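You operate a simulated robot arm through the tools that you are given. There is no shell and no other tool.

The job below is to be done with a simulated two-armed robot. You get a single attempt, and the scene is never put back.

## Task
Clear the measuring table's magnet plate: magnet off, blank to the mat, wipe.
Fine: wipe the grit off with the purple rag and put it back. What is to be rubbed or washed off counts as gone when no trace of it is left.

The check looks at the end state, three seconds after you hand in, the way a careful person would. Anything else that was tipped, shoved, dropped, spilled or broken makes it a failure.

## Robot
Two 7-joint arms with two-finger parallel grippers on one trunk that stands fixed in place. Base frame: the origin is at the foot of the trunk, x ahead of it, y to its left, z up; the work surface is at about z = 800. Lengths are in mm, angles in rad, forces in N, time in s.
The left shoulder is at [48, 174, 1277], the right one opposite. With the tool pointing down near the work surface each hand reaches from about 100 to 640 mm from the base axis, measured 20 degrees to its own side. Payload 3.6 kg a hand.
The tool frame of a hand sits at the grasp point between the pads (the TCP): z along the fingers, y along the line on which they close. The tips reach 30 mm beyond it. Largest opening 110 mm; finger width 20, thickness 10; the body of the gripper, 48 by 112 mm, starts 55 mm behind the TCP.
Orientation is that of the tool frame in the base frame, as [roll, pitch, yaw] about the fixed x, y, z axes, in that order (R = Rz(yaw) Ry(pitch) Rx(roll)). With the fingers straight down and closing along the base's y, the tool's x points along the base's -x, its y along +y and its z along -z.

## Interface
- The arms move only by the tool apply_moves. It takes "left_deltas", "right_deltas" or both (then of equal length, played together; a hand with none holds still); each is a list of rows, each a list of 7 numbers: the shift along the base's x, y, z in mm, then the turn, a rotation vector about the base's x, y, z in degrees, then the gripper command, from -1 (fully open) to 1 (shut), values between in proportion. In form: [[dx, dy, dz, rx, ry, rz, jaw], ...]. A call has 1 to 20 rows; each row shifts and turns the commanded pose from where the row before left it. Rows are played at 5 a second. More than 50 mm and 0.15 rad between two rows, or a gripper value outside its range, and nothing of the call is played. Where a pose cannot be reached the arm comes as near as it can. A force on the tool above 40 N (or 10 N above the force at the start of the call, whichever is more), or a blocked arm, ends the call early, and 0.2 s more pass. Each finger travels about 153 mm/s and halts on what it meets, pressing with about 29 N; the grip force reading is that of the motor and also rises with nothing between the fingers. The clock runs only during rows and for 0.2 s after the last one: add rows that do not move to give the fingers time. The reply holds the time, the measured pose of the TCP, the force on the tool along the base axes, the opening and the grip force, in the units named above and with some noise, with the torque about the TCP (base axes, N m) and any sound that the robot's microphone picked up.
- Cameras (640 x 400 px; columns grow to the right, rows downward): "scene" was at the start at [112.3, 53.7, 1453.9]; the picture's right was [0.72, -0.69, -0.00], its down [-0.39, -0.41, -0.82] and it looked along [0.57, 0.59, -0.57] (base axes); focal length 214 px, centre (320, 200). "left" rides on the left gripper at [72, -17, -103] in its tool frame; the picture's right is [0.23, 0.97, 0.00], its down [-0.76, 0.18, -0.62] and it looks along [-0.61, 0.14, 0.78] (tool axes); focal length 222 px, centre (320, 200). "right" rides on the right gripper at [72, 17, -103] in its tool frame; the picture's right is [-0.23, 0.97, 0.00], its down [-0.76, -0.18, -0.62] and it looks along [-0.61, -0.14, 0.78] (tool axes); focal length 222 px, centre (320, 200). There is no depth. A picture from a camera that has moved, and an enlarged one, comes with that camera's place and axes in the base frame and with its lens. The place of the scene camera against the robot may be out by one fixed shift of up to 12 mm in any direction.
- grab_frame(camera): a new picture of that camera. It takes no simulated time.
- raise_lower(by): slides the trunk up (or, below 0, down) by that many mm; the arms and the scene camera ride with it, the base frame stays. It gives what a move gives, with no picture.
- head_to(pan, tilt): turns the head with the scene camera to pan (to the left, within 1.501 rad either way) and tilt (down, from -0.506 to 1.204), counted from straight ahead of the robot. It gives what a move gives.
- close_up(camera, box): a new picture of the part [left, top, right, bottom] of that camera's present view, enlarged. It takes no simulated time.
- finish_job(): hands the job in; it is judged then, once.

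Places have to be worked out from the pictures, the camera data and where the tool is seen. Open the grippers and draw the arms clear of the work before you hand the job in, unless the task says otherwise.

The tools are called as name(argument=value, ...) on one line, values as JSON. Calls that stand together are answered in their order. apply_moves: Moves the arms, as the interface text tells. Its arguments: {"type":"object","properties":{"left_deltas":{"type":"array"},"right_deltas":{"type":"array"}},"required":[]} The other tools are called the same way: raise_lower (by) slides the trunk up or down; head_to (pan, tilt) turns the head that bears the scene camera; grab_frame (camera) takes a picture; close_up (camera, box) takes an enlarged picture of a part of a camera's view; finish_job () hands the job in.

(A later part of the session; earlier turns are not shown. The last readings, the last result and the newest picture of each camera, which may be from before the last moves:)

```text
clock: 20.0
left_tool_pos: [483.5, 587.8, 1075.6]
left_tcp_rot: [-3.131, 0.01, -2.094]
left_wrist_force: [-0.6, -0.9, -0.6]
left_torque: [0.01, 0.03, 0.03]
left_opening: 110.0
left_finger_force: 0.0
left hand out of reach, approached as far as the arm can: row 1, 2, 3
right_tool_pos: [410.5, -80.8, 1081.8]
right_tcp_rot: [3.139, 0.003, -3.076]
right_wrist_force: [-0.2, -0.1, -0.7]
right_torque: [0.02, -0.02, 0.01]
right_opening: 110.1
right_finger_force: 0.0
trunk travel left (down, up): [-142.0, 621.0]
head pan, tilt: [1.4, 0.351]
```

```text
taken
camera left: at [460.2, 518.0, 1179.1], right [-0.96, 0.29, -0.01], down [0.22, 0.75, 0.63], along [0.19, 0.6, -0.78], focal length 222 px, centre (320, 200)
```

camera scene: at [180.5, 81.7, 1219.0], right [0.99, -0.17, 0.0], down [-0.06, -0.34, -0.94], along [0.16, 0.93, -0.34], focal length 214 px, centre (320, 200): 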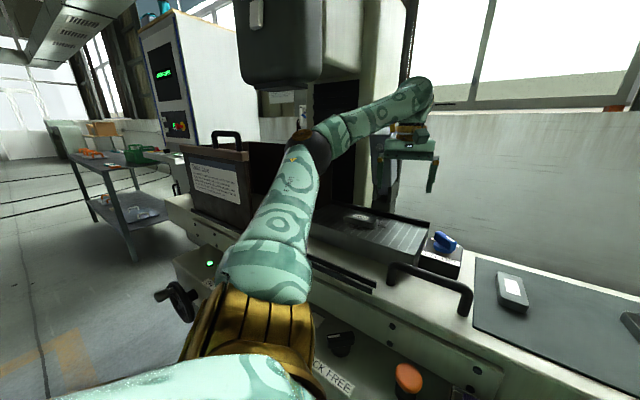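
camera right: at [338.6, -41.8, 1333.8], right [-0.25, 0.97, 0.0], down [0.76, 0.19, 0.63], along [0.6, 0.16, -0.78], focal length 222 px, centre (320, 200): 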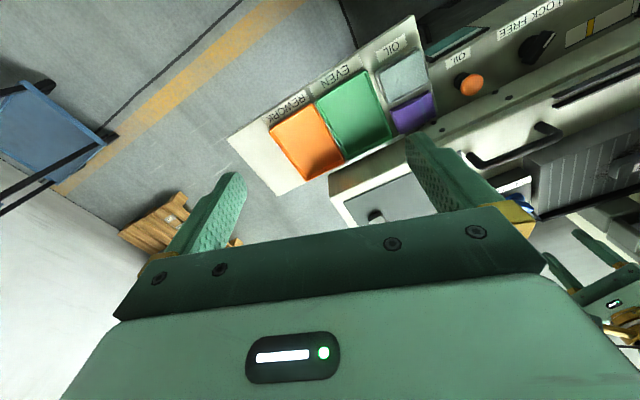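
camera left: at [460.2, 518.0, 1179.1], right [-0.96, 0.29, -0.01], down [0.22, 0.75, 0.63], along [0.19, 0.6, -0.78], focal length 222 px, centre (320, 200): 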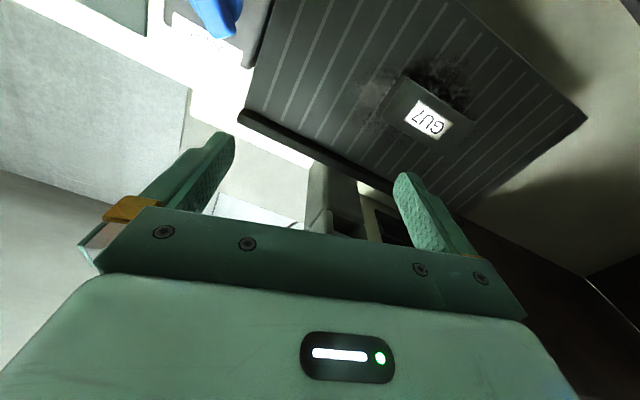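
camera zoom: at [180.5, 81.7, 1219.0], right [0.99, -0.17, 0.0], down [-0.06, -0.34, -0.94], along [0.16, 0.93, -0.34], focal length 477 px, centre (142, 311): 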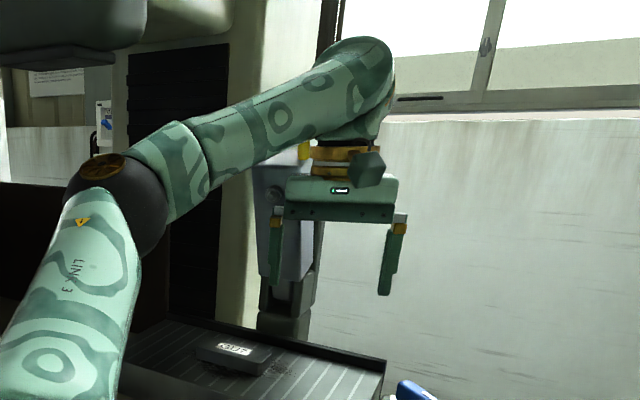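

Contact is gone, the guard looks unchanged, and it is nearer than I thought, at about [489, 680], rising to ~1220. I'll zoom on the blank from here, then lower the hand before moving it back toward the front.

close_up(camera="left", box=[340, 40, 520, 170])

apply_moves(left_deltas=[[0, 0, -15, 0, 0, 0, -1], [0, -10, -15, 0, 0, 0, -1], [-5, -20, -5, 0, 0, 0, -1], [-10, -20, 0, 0, 0, 0, -1], [-10, -20, 0, 0, 0, 0, -1], [0, 0, 0, 0, 0, 0, -1]])

grab_frame(camera="left")

```text
3.08 times, centred on (430, 105) of left
camera zoom: at [460.2, 518.0, 1179.1], right [-0.96, 0.29, -0.01], down [0.22, 0.75, 0.63], along [0.19, 0.6, -0.78], focal length 684 px, centre (-18, 492)
```

zoom: 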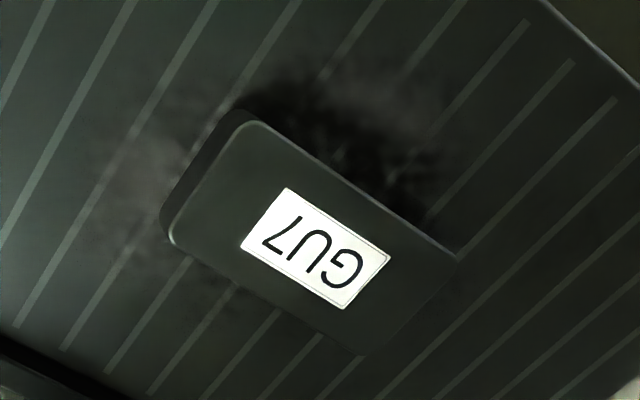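

```text
clock: 21.4
left_tool_pos: [458.3, 517.9, 1039.7]
left_tcp_rot: [-3.13, 0.007, -2.094]
left_wrist_force: [-0.2, 0.3, -0.1]
left_torque: [0.01, 0.02, 0.03]
left_opening: 110.2
left_finger_force: 0.0
right_tool_pos: [411.7, -81.0, 1080.5]
right_tcp_rot: [3.138, 0.003, -3.076]
right_wrist_force: [-0.5, 0.4, 0.6]
right_torque: [-0.02, 0.03, 0.02]
right_opening: 110.1
right_finger_force: 0.1
trunk travel left (down, up): [-142.0, 621.0]
head pan, tilt: [1.4, 0.351]
```

```text
taken
camera left: at [435.6, 447.9, 1143.1], right [-0.96, 0.29, -0.01], down [0.22, 0.75, 0.63], along [0.19, 0.6, -0.78], focal length 222 px, centre (320, 200)
```

left: 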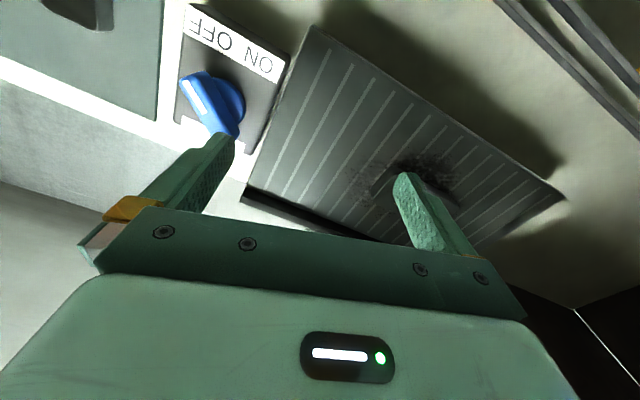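

Motion is free again at this height. The blank is about 82×36 mm, centred near [383.5, 615.5, top 968], long axis along [-0.72, 0.69]. I'll align the hand to close along its long axis and move over it at z 1040, staying low under the wheel head.

apply_moves(left_deltas=[[-15, 20, 0, 0, 0, -4, -1], [-15, 20, 0, 0, 0, -4, -1], [-15, 20, 0, 0, 0, -4, -1], [0, 0, 0, 0, 0, -3, -1], [0, 0, 0, 0, 0, 0, -1]])

grab_frame(camera="scene")

grab_frame(camera="left")

```text
clock: 22.6
left_tool_pos: [413.6, 579.0, 1039.4]
left_tcp_rot: [-3.131, 0.007, -2.355]
left_wrist_force: [0.6, -0.8, -0.1]
left_torque: [0.01, -0.01, 0.0]
left_opening: 110.1
left_finger_force: 0.0
right_tool_pos: [412.2, -79.8, 1079.9]
right_tcp_rot: [3.138, 0.004, -3.078]
right_wrist_force: [0.2, 0.3, 0.6]
right_torque: [0.0, -0.03, 0.0]
right_opening: 110.0
right_finger_force: 0.1
trunk travel left (down, up): [-142.0, 621.0]
head pan, tilt: [1.4, 0.351]
```

```text
taken
camera scene: at [180.3, 81.9, 1219.0], right [0.99, -0.17, 0.0], down [-0.06, -0.34, -0.94], along [0.16, 0.93, -0.34], focal length 214 px, centre (320, 200)
```

scene: 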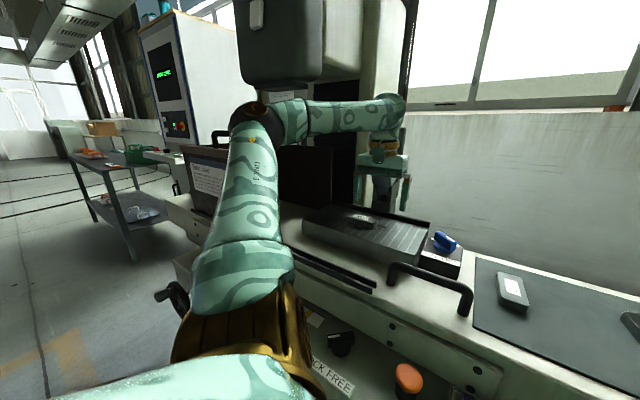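

```text
taken
camera left: at [371.9, 516.0, 1144.2], right [-0.85, 0.53, -0.01], down [0.41, 0.67, 0.63], along [0.34, 0.53, -0.78], focal length 222 px, centre (320, 200)
```

left: 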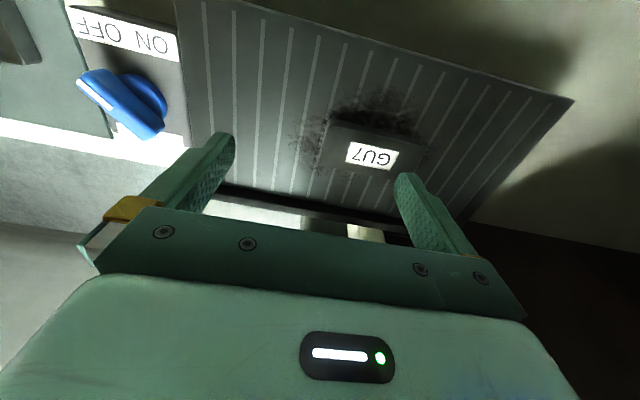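

The forearm clears the wheel head, with a tight margin, so I'll keep the hand low near the plate. The label reads at [382, 617] again; I'll zoom in to check the blank's alignment with the gripper.

close_up(camera="left", box=[270, 70, 450, 200])

close_up(camera="left", box=[60, 0, 260, 150])

```text
3.08 times, centred on (360, 135) of left
camera zoom: at [371.9, 516.0, 1144.2], right [-0.85, 0.53, -0.01], down [0.41, 0.67, 0.63], along [0.34, 0.53, -0.78], focal length 684 px, centre (197, 400)
```

zoom: 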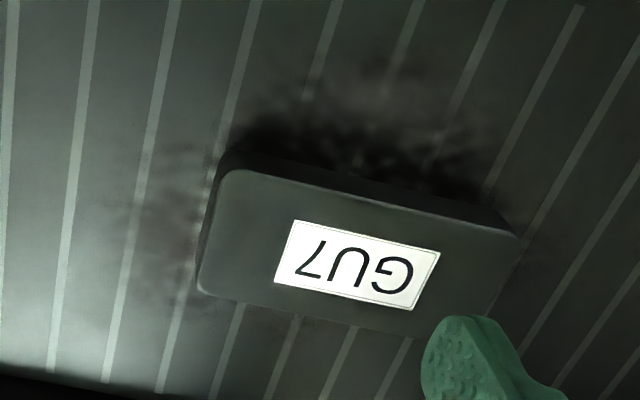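

```text
2.67 times, centred on (160, 75) of left
camera zoom: at [371.9, 516.0, 1144.2], right [-0.85, 0.53, -0.01], down [0.41, 0.67, 0.63], along [0.34, 0.53, -0.78], focal length 592 px, centre (747, 533)
```

zoom: 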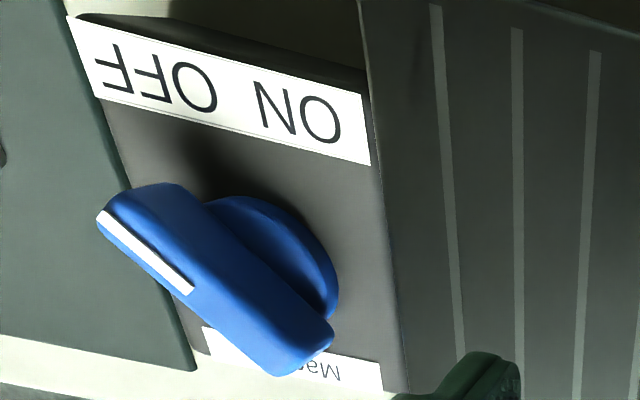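

Blank centre comes out at [383.3, 616.8] and its long axis at 45.5°, matching the hand. I'll drop to z 1010 and move directly above it.

apply_moves(left_deltas=[[0, 0, -15, 0, 0, 0, -1], [0, 0, -14, 0, 0, 0, -1], [-15, 19, 0, 0, 0, 0, -1], [-15.3, 18.8, 0, 0, 0, 0, -1], [0, 0, 0, 0, 0, 0, -1]])

grab_frame(camera="left")

grab_frame(camera="scene")

```text
clock: 23.8
left_tool_pos: [383.6, 616.1, 1010.2]
left_tcp_rot: [-3.13, 0.008, -2.357]
left_wrist_force: [0.2, 0.3, 0.2]
left_torque: [-0.01, -0.01, 0.01]
left_opening: 110.0
left_finger_force: 0.0
right_tool_pos: [411.3, -81.5, 1080.6]
right_tcp_rot: [3.139, 0.004, -3.077]
right_wrist_force: [0.2, 0.0, 0.2]
right_torque: [0.02, -0.01, -0.01]
right_opening: 109.9
right_finger_force: 0.0
trunk travel left (down, up): [-142.0, 621.0]
head pan, tilt: [1.4, 0.351]
```

```text
taken
camera left: at [341.7, 554.0, 1114.9], right [-0.85, 0.53, -0.01], down [0.41, 0.66, 0.63], along [0.34, 0.53, -0.78], focal length 222 px, centre (320, 200)
```

left: 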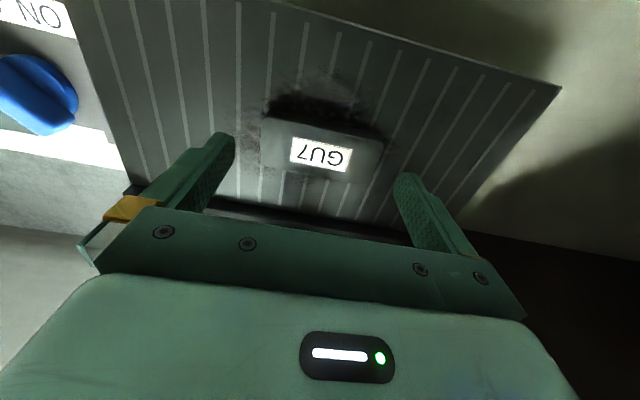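

```text
taken
camera scene: at [180.5, 81.6, 1219.0], right [0.99, -0.17, 0.0], down [-0.06, -0.34, -0.94], along [0.16, 0.93, -0.34], focal length 214 px, centre (320, 200)
```

scene: 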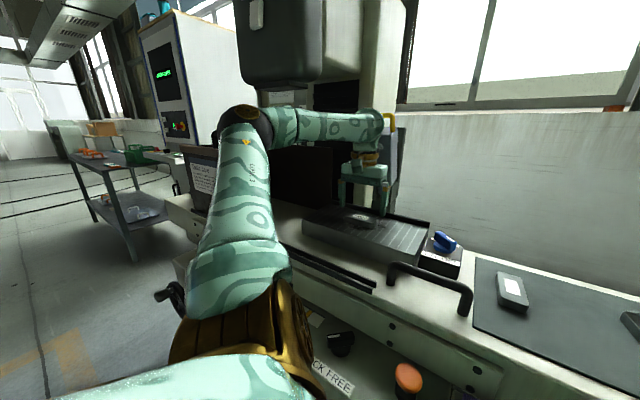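

The label sits exactly under the TCP. I'll descend to z 983 (tips about 953) and check for contact before closing.

apply_moves(left_deltas=[[0, 0, -10, 0, 0, 0, -1], [0, 0, -10, 0, 0, 0, -1], [0, 0, -7, 0, 0, 0, -1], [0, 0, 0, 0, 0, 0, -1]])

grab_frame(camera="left")

close_up(camera="left", box=[200, 80, 440, 240])

```text
clock: 24.8
left_tool_pos: [382.5, 616.8, 984.0]
left_tcp_rot: [-3.131, 0.009, -2.357]
left_wrist_force: [-0.3, 0.3, -0.6]
left_torque: [0.02, -0.01, -0.01]
left_opening: 110.1
left_finger_force: 0.1
right_tool_pos: [411.9, -80.5, 1081.1]
right_tcp_rot: [3.139, 0.002, -3.076]
right_wrist_force: [0.1, 0.0, -0.2]
right_torque: [0.01, 0.0, -0.01]
right_opening: 110.0
right_finger_force: 0.1
trunk travel left (down, up): [-142.0, 621.0]
head pan, tilt: [1.4, 0.351]
```

```text
taken
camera left: at [342.0, 554.2, 1087.9], right [-0.85, 0.53, -0.01], down [0.41, 0.67, 0.63], along [0.34, 0.53, -0.78], focal length 222 px, centre (320, 200)
```

left: 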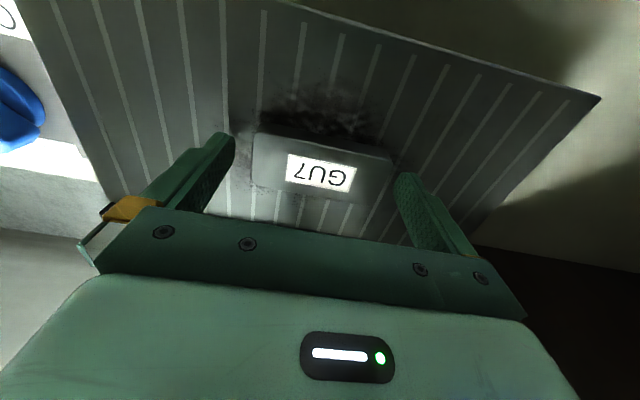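

```text
2.50 times, centred on (320, 160) of left
camera zoom: at [342.0, 554.2, 1087.9], right [-0.85, 0.53, -0.01], down [0.41, 0.67, 0.63], along [0.34, 0.53, -0.78], focal length 555 px, centre (320, 300)
```

zoom: 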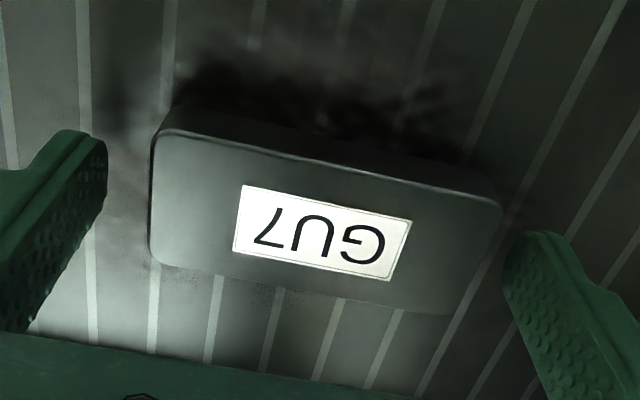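

The fingers straddle the blank evenly (about 12 mm each side) with no contact. Closing now.

apply_moves(left_deltas=[[0, 0, -2, 0, 0, 0, 0], [0, 0, 0, 0, 0, 0, 1], [0, 0, 0, 0, 0, 0, 1], [0, 0, 0, 0, 0, 0, 1]])

close_up(camera="left", box=[200, 80, 440, 240])

```text
clock: 25.8
left_tool_pos: [382.6, 615.9, 981.8]
left_tcp_rot: [-3.131, 0.011, -2.357]
left_wrist_force: [3.6, 8.9, 18.8]
left_torque: [0.32, 0.45, -0.18]
left_opening: 89.6
left_finger_force: 29.0
right_tool_pos: [410.8, -81.7, 1081.0]
right_tcp_rot: [3.137, 0.004, -3.077]
right_wrist_force: [0.4, -0.2, 0.4]
right_torque: [-0.01, 0.0, 0.02]
right_opening: 110.1
right_finger_force: 0.0
trunk travel left (down, up): [-142.0, 621.0]
head pan, tilt: [1.4, 0.351]
```

```text
2.50 times, centred on (320, 160) of left
camera zoom: at [341.3, 553.5, 1087.3], right [-0.85, 0.53, -0.01], down [0.4, 0.66, 0.63], along [0.34, 0.53, -0.78], focal length 555 px, centre (320, 300)
```

zoom: 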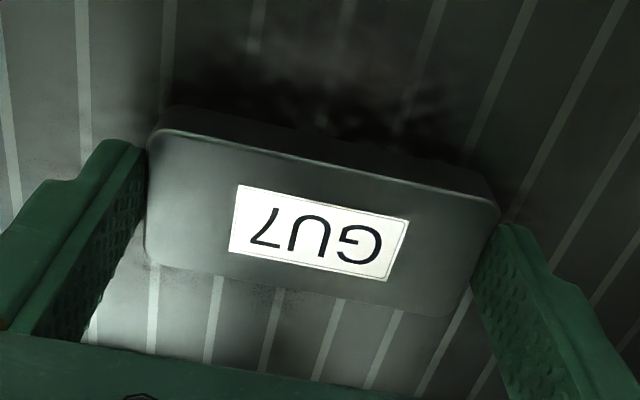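

Gripped at 90 mm opening. I'll lift gently a few millimetres first to confirm the magnet has released the blank.

apply_moves(left_deltas=[[0, 0, 3, 0, 0, 0, 1], [0, 0, 4, 0, 0, 0, 1], [0, 0, 4, 0, 0, 0, 1], [0, 0, 0, 0, 0, 0, 1]])

close_up(camera="left", box=[200, 80, 440, 240])

```text
clock: 26.8
left_tool_pos: [383.0, 615.7, 991.7]
left_tcp_rot: [-3.13, 0.005, -2.355]
left_wrist_force: [0.4, 0.8, -5.4]
left_torque: [-0.03, 0.01, 0.01]
left_opening: 89.8
left_finger_force: 29.6
right_tool_pos: [411.1, -80.6, 1081.1]
right_tcp_rot: [3.138, 0.004, -3.078]
right_wrist_force: [0.1, -0.9, 1.0]
right_torque: [-0.01, 0.04, -0.02]
right_opening: 110.0
right_finger_force: 0.1
trunk travel left (down, up): [-142.0, 621.0]
head pan, tilt: [1.4, 0.351]
```

```text
2.50 times, centred on (320, 160) of left
camera zoom: at [342.4, 553.7, 1096.4], right [-0.85, 0.53, -0.01], down [0.41, 0.67, 0.63], along [0.34, 0.53, -0.78], focal length 555 px, centre (320, 300)
```

zoom: 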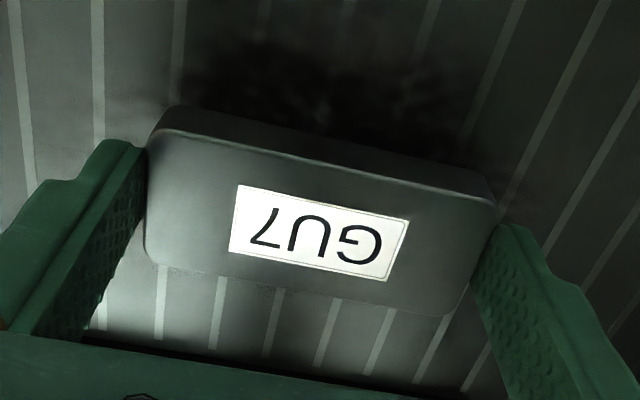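

The blank came free (about 5.4 N of weight). I'll lift it clear toward the front of the table and carry it over to the mat, passing above the knob.

apply_moves(left_deltas=[[8, -10, 12, 0, 0, 0, 1], [14, -20, 14, 0, 0, 0, 1], [18, -25, 14, 0, 0, 0, 1], [20, -28, 5, 0, 0, 0, 1], [20, -30, 0, 0, 0, 0, 1], [20, -30, 0, 0, 0, 0, 1], [20, -30, 0, 0, 0, 0, 1], [20, -30, 0, 0, 0, 0, 1], [15, -30, 0, 0, 0, 0, 1], [10, -30, 0, 0, 0, 0, 1], [0, 0, 0, 0, 0, 0, 1]])

grab_frame(camera="left")

grab_frame(camera="scene")

```text
clock: 29.2
left_tool_pos: [547.1, 352.6, 1038.1]
left_tcp_rot: [-3.132, 0.007, -2.357]
left_wrist_force: [0.1, 0.0, 0.9]
left_torque: [0.01, -0.01, -0.01]
left_opening: 0.3
left_finger_force: 29.4
right_tool_pos: [411.4, -81.3, 1080.9]
right_tcp_rot: [3.139, 0.006, -3.076]
right_wrist_force: [-0.2, -0.8, -0.2]
right_torque: [-0.01, 0.02, 0.0]
right_opening: 110.1
right_finger_force: 0.1
trunk travel left (down, up): [-142.0, 621.0]
head pan, tilt: [1.4, 0.351]
```

```text
taken
camera left: at [506.9, 290.4, 1141.4], right [-0.85, 0.53, -0.01], down [0.4, 0.67, 0.63], along [0.34, 0.53, -0.78], focal length 222 px, centre (320, 200)
```

left: 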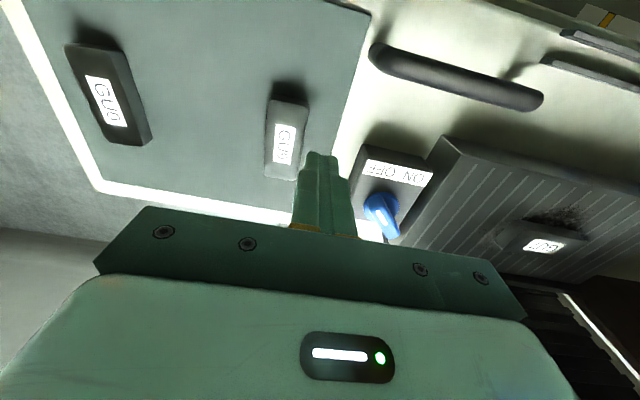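

```text
taken
camera scene: at [180.3, 81.9, 1219.1], right [0.99, -0.17, 0.0], down [-0.06, -0.34, -0.94], along [0.16, 0.93, -0.34], focal length 214 px, centre (320, 200)
```

scene: 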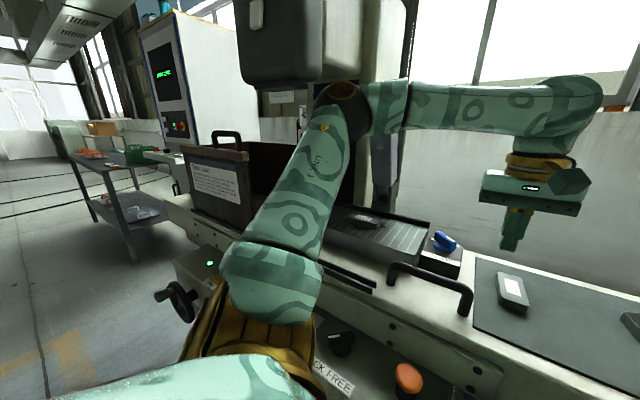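

The gripper is shut empty: the blank slipped out and lies on the plate again. I'll look closely at how it lies and at its shape (and at the similar one on the mat).

close_up(camera="left", box=[430, 160, 640, 300])

close_up(camera="scene", box=[300, 190, 450, 280])

close_up(camera="scene", box=[470, 240, 560, 330])

close_up(camera="left", box=[40, 20, 340, 200])

```text
2.86 times, centred on (535, 230) of left
camera zoom: at [506.9, 290.4, 1141.4], right [-0.85, 0.53, -0.01], down [0.4, 0.67, 0.63], along [0.34, 0.53, -0.78], focal length 635 px, centre (-294, 114)
```

zoom: 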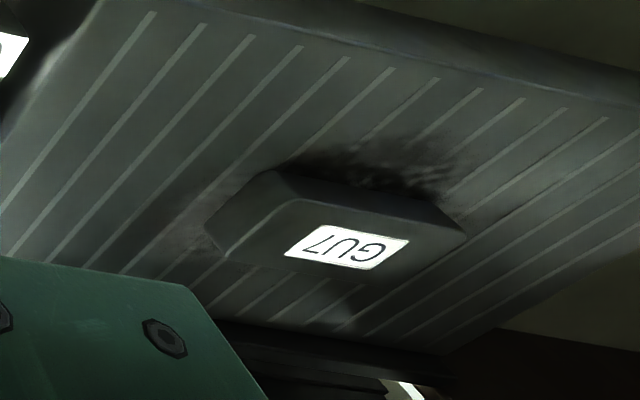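

```text
4.27 times, centred on (375, 235) of scene
camera zoom: at [180.3, 81.9, 1219.1], right [0.99, -0.17, 0.0], down [-0.06, -0.34, -0.94], along [0.16, 0.93, -0.34], focal length 915 px, centre (85, 51)
```

zoom: 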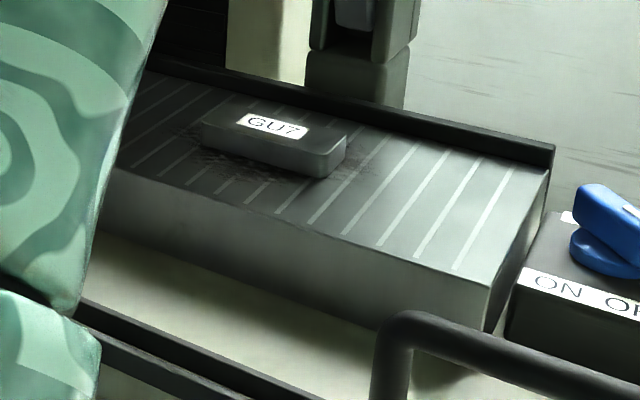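

```text
4.44 times, centred on (515, 285) of scene
camera zoom: at [180.3, 81.9, 1219.1], right [0.99, -0.17, 0.0], down [-0.06, -0.34, -0.94], along [0.16, 0.93, -0.34], focal length 953 px, centre (-547, -178)
```

zoom: 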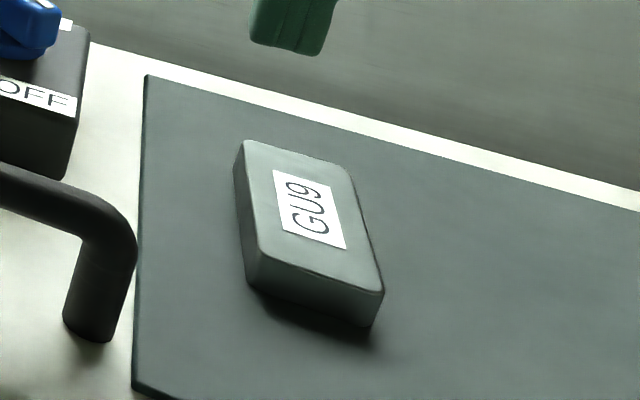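

```text
2.13 times, centred on (190, 110) of left
camera zoom: at [506.9, 290.4, 1141.4], right [-0.85, 0.53, -0.01], down [0.4, 0.67, 0.63], along [0.34, 0.53, -0.78], focal length 474 px, centre (597, 392)
```

zoom: 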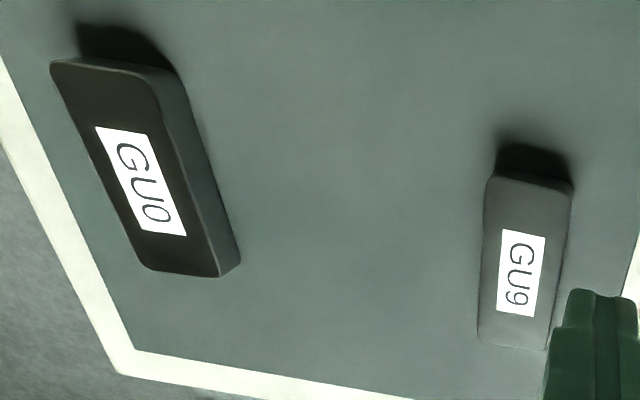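

Re-triangulating with the now wide baseline: plate top z ≈ 946, blank top ≈ 967, blank flat and upright near [391, 608], having slipped out within the first centimetre of travel. I'll go back over it with the gripper open, and this time grip deeper and move much more gently.

apply_moves(left_deltas=[[-12, 20, 0, 0, 0, 0, 0], [-20, 32, 0, 0, 0, 0, -1], [-20, 32, 0, 0, 0, 0, -1], [-20, 32, 0, 0, 0, 0, -1], [-20, 32, 0, 0, 0, 0, -1], [-20, 32, 0, 0, 0, 0, -1], [-20, 32, -10, 0, 0, 0, -1], [-10, 18, -15, 0, 0, 0, -1], [0, 0, 0, 0, 0, 0, -1]])

grab_frame(camera="left")

close_up(camera="left", box=[220, 70, 440, 210])

```text
clock: 31.2
left_tool_pos: [406.3, 584.3, 1012.8]
left_tcp_rot: [-3.131, 0.008, -2.356]
left_wrist_force: [0.1, 0.4, -0.5]
left_torque: [-0.01, -0.01, -0.01]
left_opening: 110.2
left_finger_force: 0.1
right_tool_pos: [411.3, -80.8, 1081.7]
right_tcp_rot: [3.138, 0.005, -3.079]
right_wrist_force: [-0.9, 0.1, 0.2]
right_torque: [0.02, -0.02, 0.0]
right_opening: 110.0
right_finger_force: 0.0
trunk travel left (down, up): [-142.0, 621.0]
head pan, tilt: [1.4, 0.351]
```

```text
taken
camera left: at [365.0, 520.8, 1116.6], right [-0.85, 0.53, -0.01], down [0.4, 0.67, 0.63], along [0.34, 0.53, -0.78], focal length 222 px, centre (320, 200)
```

left: 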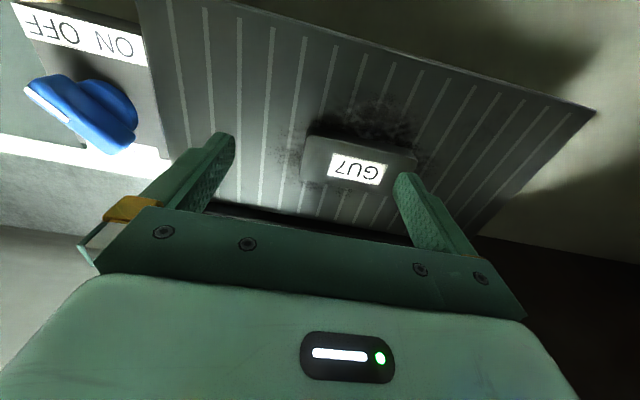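

```text
2.86 times, centred on (330, 140) of left
camera zoom: at [365.0, 520.8, 1116.6], right [-0.85, 0.53, -0.01], down [0.4, 0.67, 0.63], along [0.34, 0.53, -0.78], focal length 635 px, centre (291, 371)
```

zoom: 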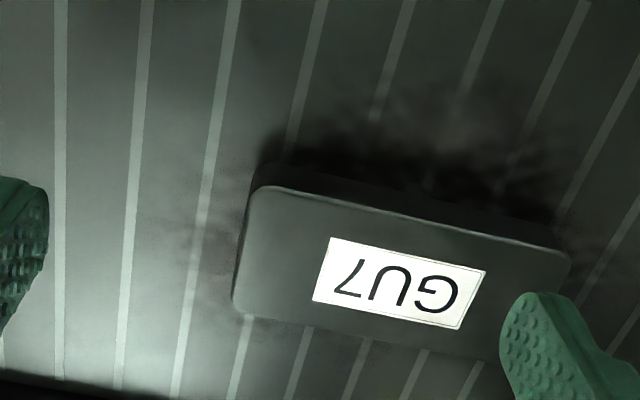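

The blank is at [389, 610.5] with unchanged orientation. Since the opening read 90 mm while its top face measures about 82 mm, its sides may be tapered, so I'll zoom hard on its edges before choosing the grip.

close_up(camera="left", box=[295, 120, 345, 180])

close_up(camera="left", box=[370, 130, 430, 190])

close_up(camera="scene", box=[340, 195, 390, 240])

close_up(camera="scene", box=[490, 260, 540, 320])

```text
6.67 times, centred on (320, 150) of left
camera zoom: at [365.0, 520.8, 1116.6], right [-0.85, 0.53, -0.01], down [0.4, 0.67, 0.63], along [0.34, 0.53, -0.78], focal length 1481 px, centre (320, 533)
```

zoom: 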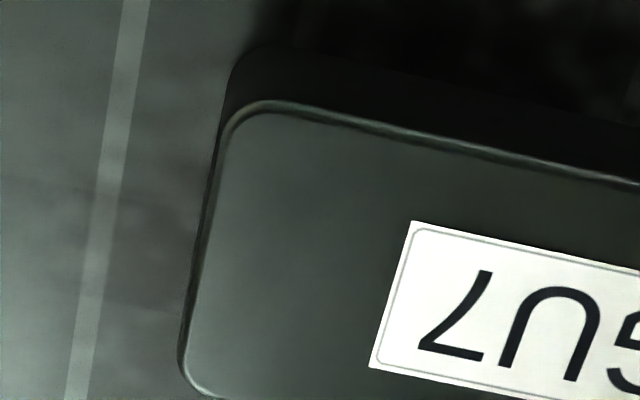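

```text
6.67 times, centred on (400, 160) of left
camera zoom: at [365.0, 520.8, 1116.6], right [-0.85, 0.53, -0.01], down [0.4, 0.67, 0.63], along [0.34, 0.53, -0.78], focal length 1481 px, centre (-213, 467)
```

zoom: 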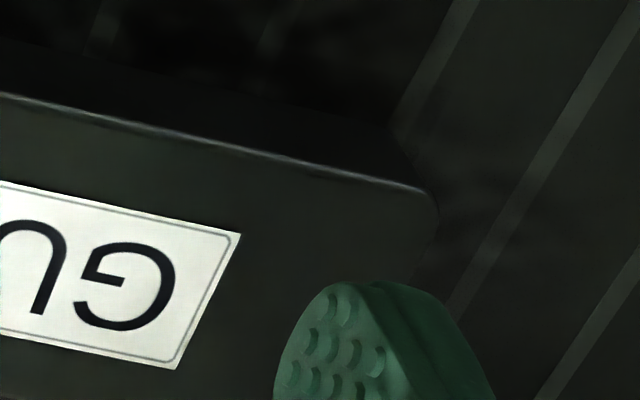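

```text
8.89 times, centred on (365, 218) of scene
camera zoom: at [180.4, 81.6, 1219.1], right [0.99, -0.17, 0.0], down [-0.06, -0.34, -0.94], along [0.16, 0.93, -0.34], focal length 1906 px, centre (-80, 44)
```

zoom: 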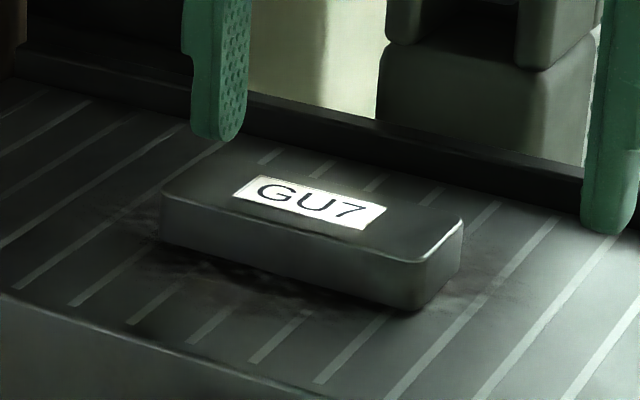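

```text
6.67 times, centred on (515, 290) of scene
camera zoom: at [180.4, 81.6, 1219.1], right [0.99, -0.17, 0.0], down [-0.06, -0.34, -0.94], along [0.16, 0.93, -0.34], focal length 1430 px, centre (-980, -400)
```

zoom: 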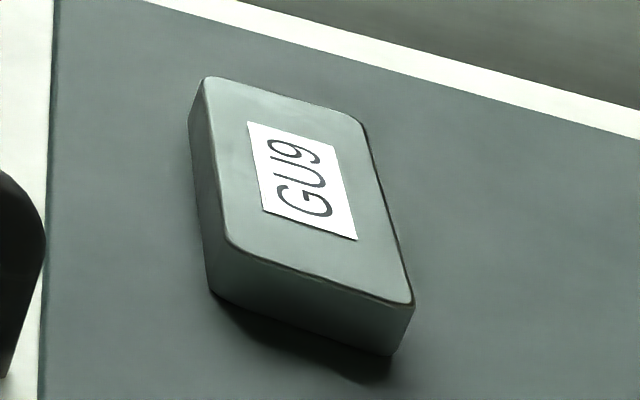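

The walls are vertical with rounded corners, so the length really is about 88–90 mm; the grip simply gave way on the first brisk motion. I'll move over the blank, go down deeper (tips about 949) and re-grip, then move in very small steps.

apply_moves(left_deltas=[[-8, 13, 0, 0, 0, 0, -1], [-9.3, 13.2, 0, 0, 0, 0, -1], [0, 0, -12, 0, 0, 0, -1], [0, 0, -12, 0, 0, 0, -1], [0, 0, -9, 0, 0, 0, -1], [0, 0, 0, 0, 0, 0, -1]])

close_up(camera="left", box=[200, 80, 440, 240])

```text
clock: 32.6
left_tool_pos: [388.5, 608.9, 980.4]
left_tcp_rot: [-3.132, 0.006, -2.357]
left_wrist_force: [0.2, -0.2, 0.4]
left_torque: [-0.01, 0.04, 0.0]
left_opening: 109.9
left_finger_force: 0.2
right_tool_pos: [410.8, -82.2, 1081.0]
right_tcp_rot: [3.136, 0.004, -3.078]
right_wrist_force: [0.9, -0.2, -0.2]
right_torque: [-0.02, 0.02, 0.0]
right_opening: 109.9
right_finger_force: 0.1
trunk travel left (down, up): [-142.0, 621.0]
head pan, tilt: [1.4, 0.351]
```

```text
2.50 times, centred on (320, 160) of left
camera zoom: at [347.9, 546.7, 1083.5], right [-0.85, 0.53, -0.01], down [0.41, 0.67, 0.63], along [0.34, 0.53, -0.78], focal length 555 px, centre (320, 300)
```

zoom: 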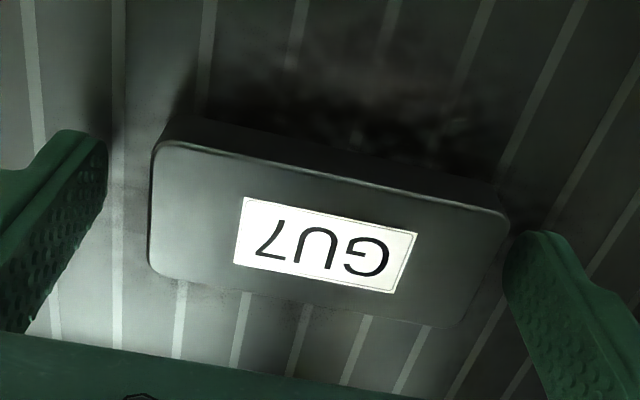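

No contact at tip height ~950; alignment is within 2 mm. I'll go down 1.5 mm, settle, then close without any simultaneous motion.

apply_moves(left_deltas=[[0.5, 1.5, -1.5, 0, 0, 0, -1], [0, 0, 0, 0, 0, 0, -1], [0, 0, 0, 0, 0, 0, 0.1], [0, 0, 0, 0, 0, 0, 0.5], [0, 0, 0, 0, 0, 0, 1], [0, 0, 0, 0, 0, 0, 1], [0, 0, 0, 0, 0, 0, 1]])

close_up(camera="left", box=[200, 80, 440, 240])

close_up(camera="scene", box=[335, 190, 405, 240])

```text
clock: 34.2
left_tool_pos: [388.8, 610.7, 978.9]
left_tcp_rot: [-3.132, 0.008, -2.355]
left_wrist_force: [-1.5, 1.0, 0.3]
left_torque: [0.19, 0.19, -0.04]
left_opening: 89.9
left_finger_force: 28.7
right_tool_pos: [411.7, -80.3, 1080.4]
right_tcp_rot: [3.138, 0.003, -3.078]
right_wrist_force: [-0.6, 0.6, -0.3]
right_torque: [-0.02, -0.02, 0.06]
right_opening: 110.0
right_finger_force: 0.1
trunk travel left (down, up): [-142.0, 621.0]
head pan, tilt: [1.4, 0.351]
```

```text
2.50 times, centred on (320, 160) of left
camera zoom: at [348.4, 548.4, 1082.0], right [-0.85, 0.53, -0.01], down [0.41, 0.67, 0.63], along [0.34, 0.53, -0.78], focal length 555 px, centre (320, 300)
```

zoom: 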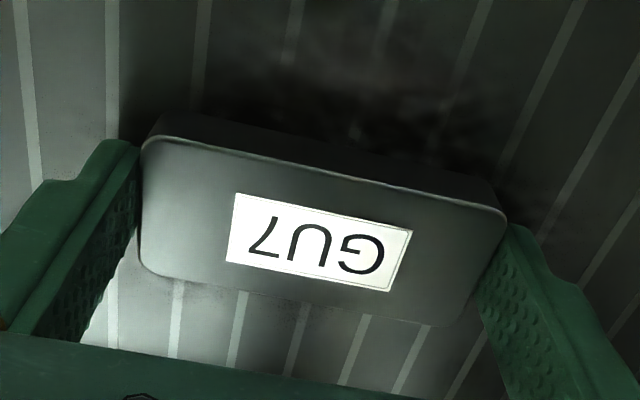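

```text
8.00 times, centred on (370, 215) of scene
camera zoom: at [180.3, 81.9, 1219.0], right [0.99, -0.17, 0.0], down [-0.06, -0.34, -0.94], along [0.16, 0.93, -0.34], focal length 1716 px, centre (-80, 80)
```

zoom: 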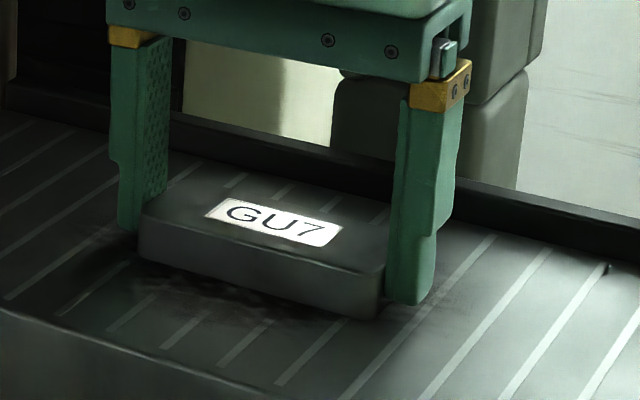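

Clean grip with no side load. I'll lift very gently and check that it holds.

apply_moves(left_deltas=[[0, 0, 0.5, 0, 0, 0, 1], [0, 0, 1, 0, 0, 0, 1], [0, 0, 1.5, 0, 0, 0, 1], [0, 0, 2, 0, 0, 0, 1], [0, 0, 2, 0, 0, 0, 1], [0, 0, 2, 0, 0, 0, 1], [0, 0, 1, 0, 0, 0, 1], [0, 0, 0, 0, 0, 0, 1], [1, -1, 0, 0, 0, 0, 1], [1.5, -2, 0, 0, 0, 0, 1], [2, -3, 0, 0, 0, 0, 1], [2, -3, 0, 0, 0, 0, 1], [2, -3, 0, 0, 0, 0, 1], [1, -1.5, 0, 0, 0, 0, 1], [0, 0, 0, 0, 0, 0, 1]])

close_up(camera="left", box=[200, 80, 440, 240])

close_up(camera="scene", box=[335, 190, 405, 240])

```text
clock: 37.4
left_tool_pos: [398.4, 597.6, 989.1]
left_tcp_rot: [-3.131, 0.006, -2.357]
left_wrist_force: [0.2, -0.4, -4.7]
left_torque: [-0.01, 0.02, 0.01]
left_opening: 89.5
left_finger_force: 28.9
right_tool_pos: [412.1, -80.0, 1081.0]
right_tcp_rot: [3.14, 0.003, -3.077]
right_wrist_force: [-0.2, -0.6, -0.9]
right_torque: [0.0, 0.02, -0.01]
right_opening: 109.8
right_finger_force: 0.0
trunk travel left (down, up): [-142.0, 621.0]
head pan, tilt: [1.4, 0.351]
```

```text
2.50 times, centred on (320, 160) of left
camera zoom: at [357.9, 535.2, 1091.7], right [-0.85, 0.53, -0.01], down [0.41, 0.67, 0.63], along [0.34, 0.53, -0.78], focal length 555 px, centre (320, 300)
```

zoom: 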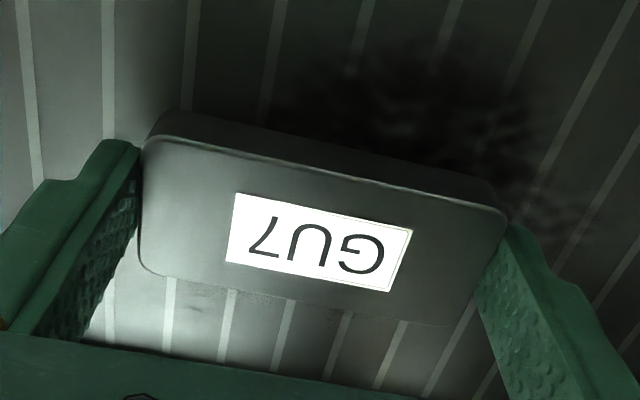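

```text
8.00 times, centred on (370, 215) of scene
camera zoom: at [180.7, 82.2, 1218.9], right [0.99, -0.17, 0.0], down [-0.06, -0.34, -0.94], along [0.16, 0.93, -0.34], focal length 1716 px, centre (-80, 80)
```

zoom: 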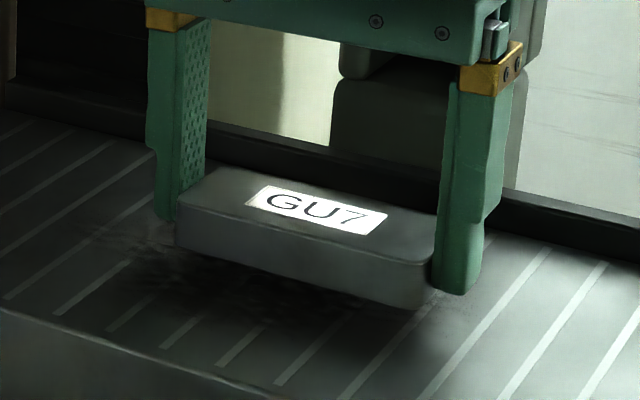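

It holds steadily. I'll continue with the same gentle pace, gaining height to about z 1022 while still above the plate.

apply_moves(left_deltas=[[1, -1, 1, 0, 0, 0, 1], [1.5, -2, 1.5, 0, 0, 0, 1], [2, -3, 2, 0, 0, 0, 1], [2.5, -3.5, 2, 0, 0, 0, 1], [2.5, -3.5, 2, 0, 0, 0, 1], [2.5, -3.5, 2, 0, 0, 0, 1], [2.5, -3.5, 2, 0, 0, 0, 1], [2.5, -3.5, 2, 0, 0, 0, 1], [2.5, -3.5, 2, 0, 0, 0, 1], [2.5, -3.5, 2, 0, 0, 0, 1], [2.5, -3.5, 2, 0, 0, 0, 1], [2.5, -3.5, 2, 0, 0, 0, 1], [2.5, -3.5, 2, 0, 0, 0, 1], [2.5, -3.5, 2, 0, 0, 0, 1], [2.5, -3.5, 2, 0, 0, 0, 1], [2.5, -3.5, 2, 0, 0, 0, 1], [2, -3, 1.5, 0, 0, 0, 1], [1.5, -2, 1, 0, 0, 0, 1], [1, -1, 0.5, 0, 0, 0, 1], [0, 0, 0, 0, 0, 0, 1]])

close_up(camera="left", box=[200, 80, 440, 240])

```text
clock: 41.6
left_tool_pos: [441.1, 540.2, 1022.0]
left_tcp_rot: [-3.132, 0.008, -2.356]
left_wrist_force: [0.2, 0.5, -4.3]
left_torque: [-0.01, 0.02, -0.03]
left_opening: 89.5
left_finger_force: 28.6
right_tool_pos: [411.3, -80.6, 1081.5]
right_tcp_rot: [3.138, 0.004, -3.077]
right_wrist_force: [0.1, 0.8, 0.0]
right_torque: [-0.01, 0.02, -0.04]
right_opening: 110.0
right_finger_force: 0.1
trunk travel left (down, up): [-142.0, 621.0]
head pan, tilt: [1.4, 0.351]
```

```text
2.50 times, centred on (320, 160) of left
camera zoom: at [399.3, 477.8, 1125.5], right [-0.85, 0.53, -0.01], down [0.41, 0.67, 0.63], along [0.34, 0.53, -0.78], focal length 555 px, centre (320, 300)
```

zoom: 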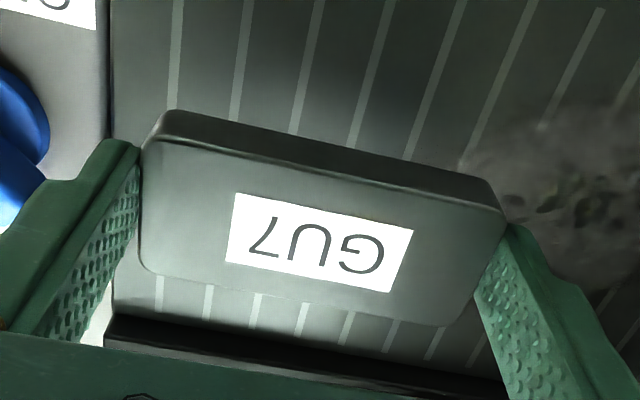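

Steady again; blank bottom is about z 989, above the knob (972). I'll carry it on toward the mat spot near [585, 255] at a gentle pace.

apply_moves(left_deltas=[[0.5, -1, 0, 0, 0, 0, 1], [1, -2, 0, 0, 0, 0, 1], [1.5, -3, 0, 0, 0, 0, 1], [2, -4, 0, 0, 0, 0, 1], [2.5, -5, 0, 0, 0, 0, 1], [2.8, -5.5, 0, 0, 0, 0, 1], [2.8, -5.5, 0, 0, 0, 0, 1], [2.8, -5.5, 0, 0, 0, 0, 1], [2.8, -5.5, 0, 0, 0, 0, 1], [2.8, -5.5, 0, 0, 0, 0, 1], [2.8, -5.5, 0, 0, 0, 0, 1], [2.8, -5.5, 0, 0, 0, 0, 1], [2.8, -5.5, 0, 0, 0, 0, 1], [2.8, -5.5, 0, 0, 0, 0, 1], [2.8, -5.5, 0, 0, 0, 0, 1], [2.8, -5.5, 0, 0, 0, 0, 1], [2.5, -5, 0, 0, 0, 0, 1], [2, -4, 0, 0, 0, 0, 1], [1.5, -3, 0, 0, 0, 0, 1], [0.5, -1, 0, 0, 0, 0, 1]])

grab_frame(camera="left")

```text
clock: 45.8
left_tool_pos: [485.4, 451.3, 1020.8]
left_tcp_rot: [-3.132, 0.006, -2.356]
left_wrist_force: [-0.4, 0.2, -5.0]
left_torque: [-0.03, -0.04, 0.0]
left_opening: 89.8
left_finger_force: 29.4
right_tool_pos: [411.4, -79.6, 1081.1]
right_tcp_rot: [3.138, 0.003, -3.077]
right_wrist_force: [-0.5, -0.3, -0.5]
right_torque: [-0.04, -0.02, -0.01]
right_opening: 110.2
right_finger_force: 0.1
trunk travel left (down, up): [-142.0, 621.0]
head pan, tilt: [1.4, 0.351]
```

```text
taken
camera left: at [444.6, 388.9, 1125.2], right [-0.85, 0.53, -0.01], down [0.41, 0.67, 0.63], along [0.34, 0.53, -0.78], focal length 222 px, centre (320, 200)
```

left: 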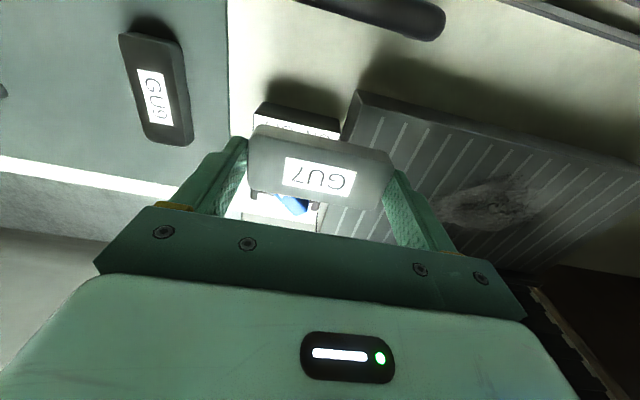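

Still firmly held, passing in front of the knob. I'll continue toward the mat.

apply_moves(left_deltas=[[0.5, -1, 0, 0, 0, 0, 1], [1, -2, 0, 0, 0, 0, 1], [1.6, -3.2, 0, 0, 0, 0, 1], [2.2, -4.4, 0, 0, 0, 0, 1], [2.8, -5.5, 0, 0, 0, 0, 1], [3.3, -6.5, 0, 0, 0, 0, 1], [3.3, -6.5, 0, 0, 0, 0, 1], [3.3, -6.5, 0, 0, 0, 0, 1], [3.3, -6.5, 0, 0, 0, 0, 1], [3.3, -6.5, 0, 0, 0, 0, 1], [3.3, -6.5, 0, 0, 0, 0, 1], [3.3, -6.5, 0, 0, 0, 0, 1], [3.3, -6.5, 0, 0, 0, 0, 1], [3.3, -6.5, 0, 0, 0, 0, 1], [3.3, -6.5, 0, 0, 0, 0, 1], [2.8, -5.5, 0, 0, 0, 0, 1], [2.2, -4.4, 0, 0, 0, 0, 1], [1.6, -3.2, 0, 0, 0, 0, 1], [1, -2, 0, 0, 0, 0, 1], [0.5, -1, 0, 0, 0, 0, 1]])

grab_frame(camera="left")

```text
clock: 50.0
left_tool_pos: [534.5, 353.4, 1021.8]
left_tcp_rot: [-3.133, 0.007, -2.356]
left_wrist_force: [-0.4, 0.8, -4.0]
left_torque: [-0.02, 0.03, 0.02]
left_opening: 89.9
left_finger_force: 29.1
right_tool_pos: [411.6, -81.3, 1079.9]
right_tcp_rot: [3.138, 0.004, -3.077]
right_wrist_force: [-0.3, -1.5, -0.9]
right_torque: [-0.04, -0.01, -0.01]
right_opening: 109.9
right_finger_force: 0.0
trunk travel left (down, up): [-142.0, 621.0]
head pan, tilt: [1.4, 0.351]
```

```text
taken
camera left: at [493.9, 291.8, 1125.5], right [-0.85, 0.53, -0.01], down [0.41, 0.67, 0.63], along [0.34, 0.53, -0.78], focal length 222 px, centre (320, 200)
```

left: 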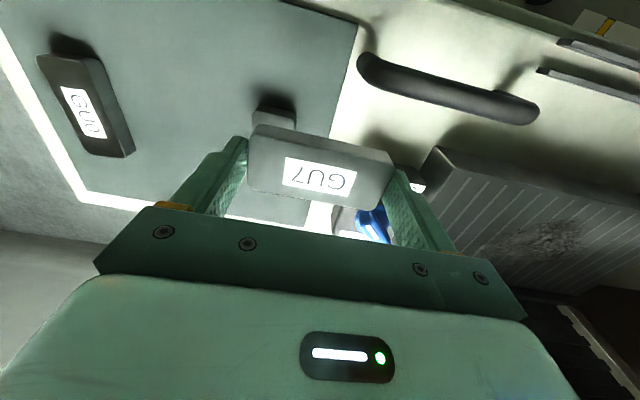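

Mat height works out to about z 897.5, its front-left corner at [472, 308], and the two other blanks at [597, 356] and [714, 232]. A free spot is centred at [582, 255], in front of and between them; one more gentle transfer gets me there.

apply_moves(left_deltas=[[0.5, -1, 0, 0, 0, 0, 1], [1, -2, 0, 0, 0, 0, 1], [1.6, -3.2, 0, 0, 0, 0, 1], [2.2, -4.4, 0, 0, 0, 0, 1], [2.8, -5.5, 0, 0, 0, 0, 1], [3.2, -6.5, 0, 0, 0, 0, 1], [3.2, -6.5, 0, 0, 0, 0, 1], [3.2, -6.5, 0, 0, 0, 0, 1], [3.2, -6.5, 0, 0, 0, 0, 1], [3.2, -6.5, 0, 0, 0, 0, 1], [3.2, -6.5, 0, 0, 0, 0, 1], [3.2, -6.5, 0, 0, 0, 0, 1], [3.2, -6.5, 0, 0, 0, 0, 1], [3.2, -6.5, 0, 0, 0, 0, 1], [3.2, -6.5, 0, 0, 0, 0, 1], [2.6, -5.5, 0, 0, 0, 0, 1], [2, -4.4, 0, 0, 0, 0, 1], [1.5, -3.2, 0, 0, 0, 0, 1], [1, -2, 0, 0, 0, 0, 1], [0.5, -1, 0, 0, 0, 0, 1]])

grab_frame(camera="left")

grab_frame(camera="right")

```text
clock: 54.2
left_tool_pos: [583.8, 257.2, 1022.0]
left_tcp_rot: [-3.132, 0.006, -2.356]
left_wrist_force: [-0.4, 0.0, -5.5]
left_torque: [0.0, 0.0, 0.02]
left_opening: 89.7
left_finger_force: 29.2
right_tool_pos: [411.7, -81.7, 1080.1]
right_tcp_rot: [3.137, 0.002, -3.077]
right_wrist_force: [0.2, -0.1, -0.6]
right_torque: [0.01, -0.01, -0.01]
right_opening: 109.8
right_finger_force: 0.1
trunk travel left (down, up): [-142.0, 621.0]
head pan, tilt: [1.4, 0.351]
```

```text
taken
camera left: at [542.0, 194.5, 1125.3], right [-0.85, 0.53, -0.01], down [0.41, 0.67, 0.63], along [0.34, 0.53, -0.78], focal length 222 px, centre (320, 200)
```

left: 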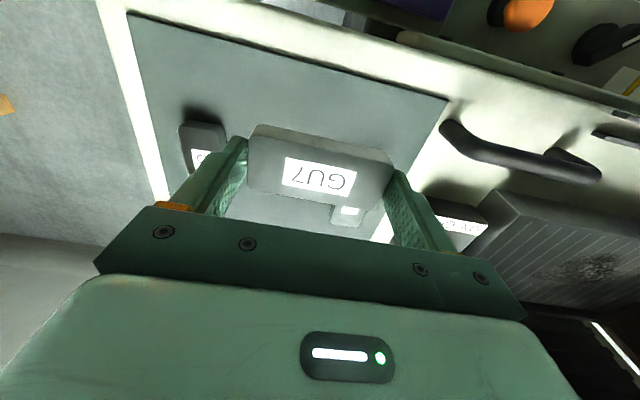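

```text
taken
camera right: at [338.1, -70.1, 1183.7], right [0.16, 0.99, 0.0], down [0.77, -0.13, 0.63], along [0.62, -0.1, -0.78], focal length 222 px, centre (320, 200)
```

right: 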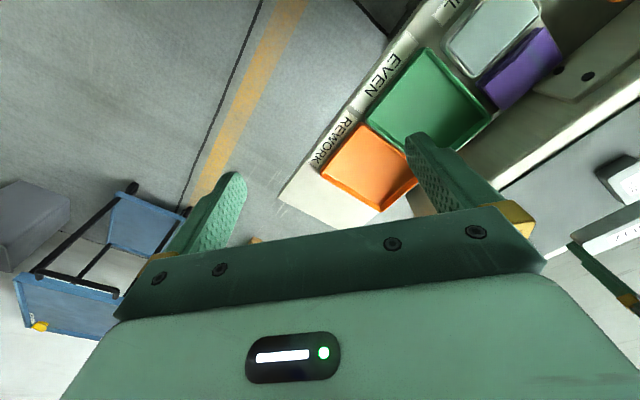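

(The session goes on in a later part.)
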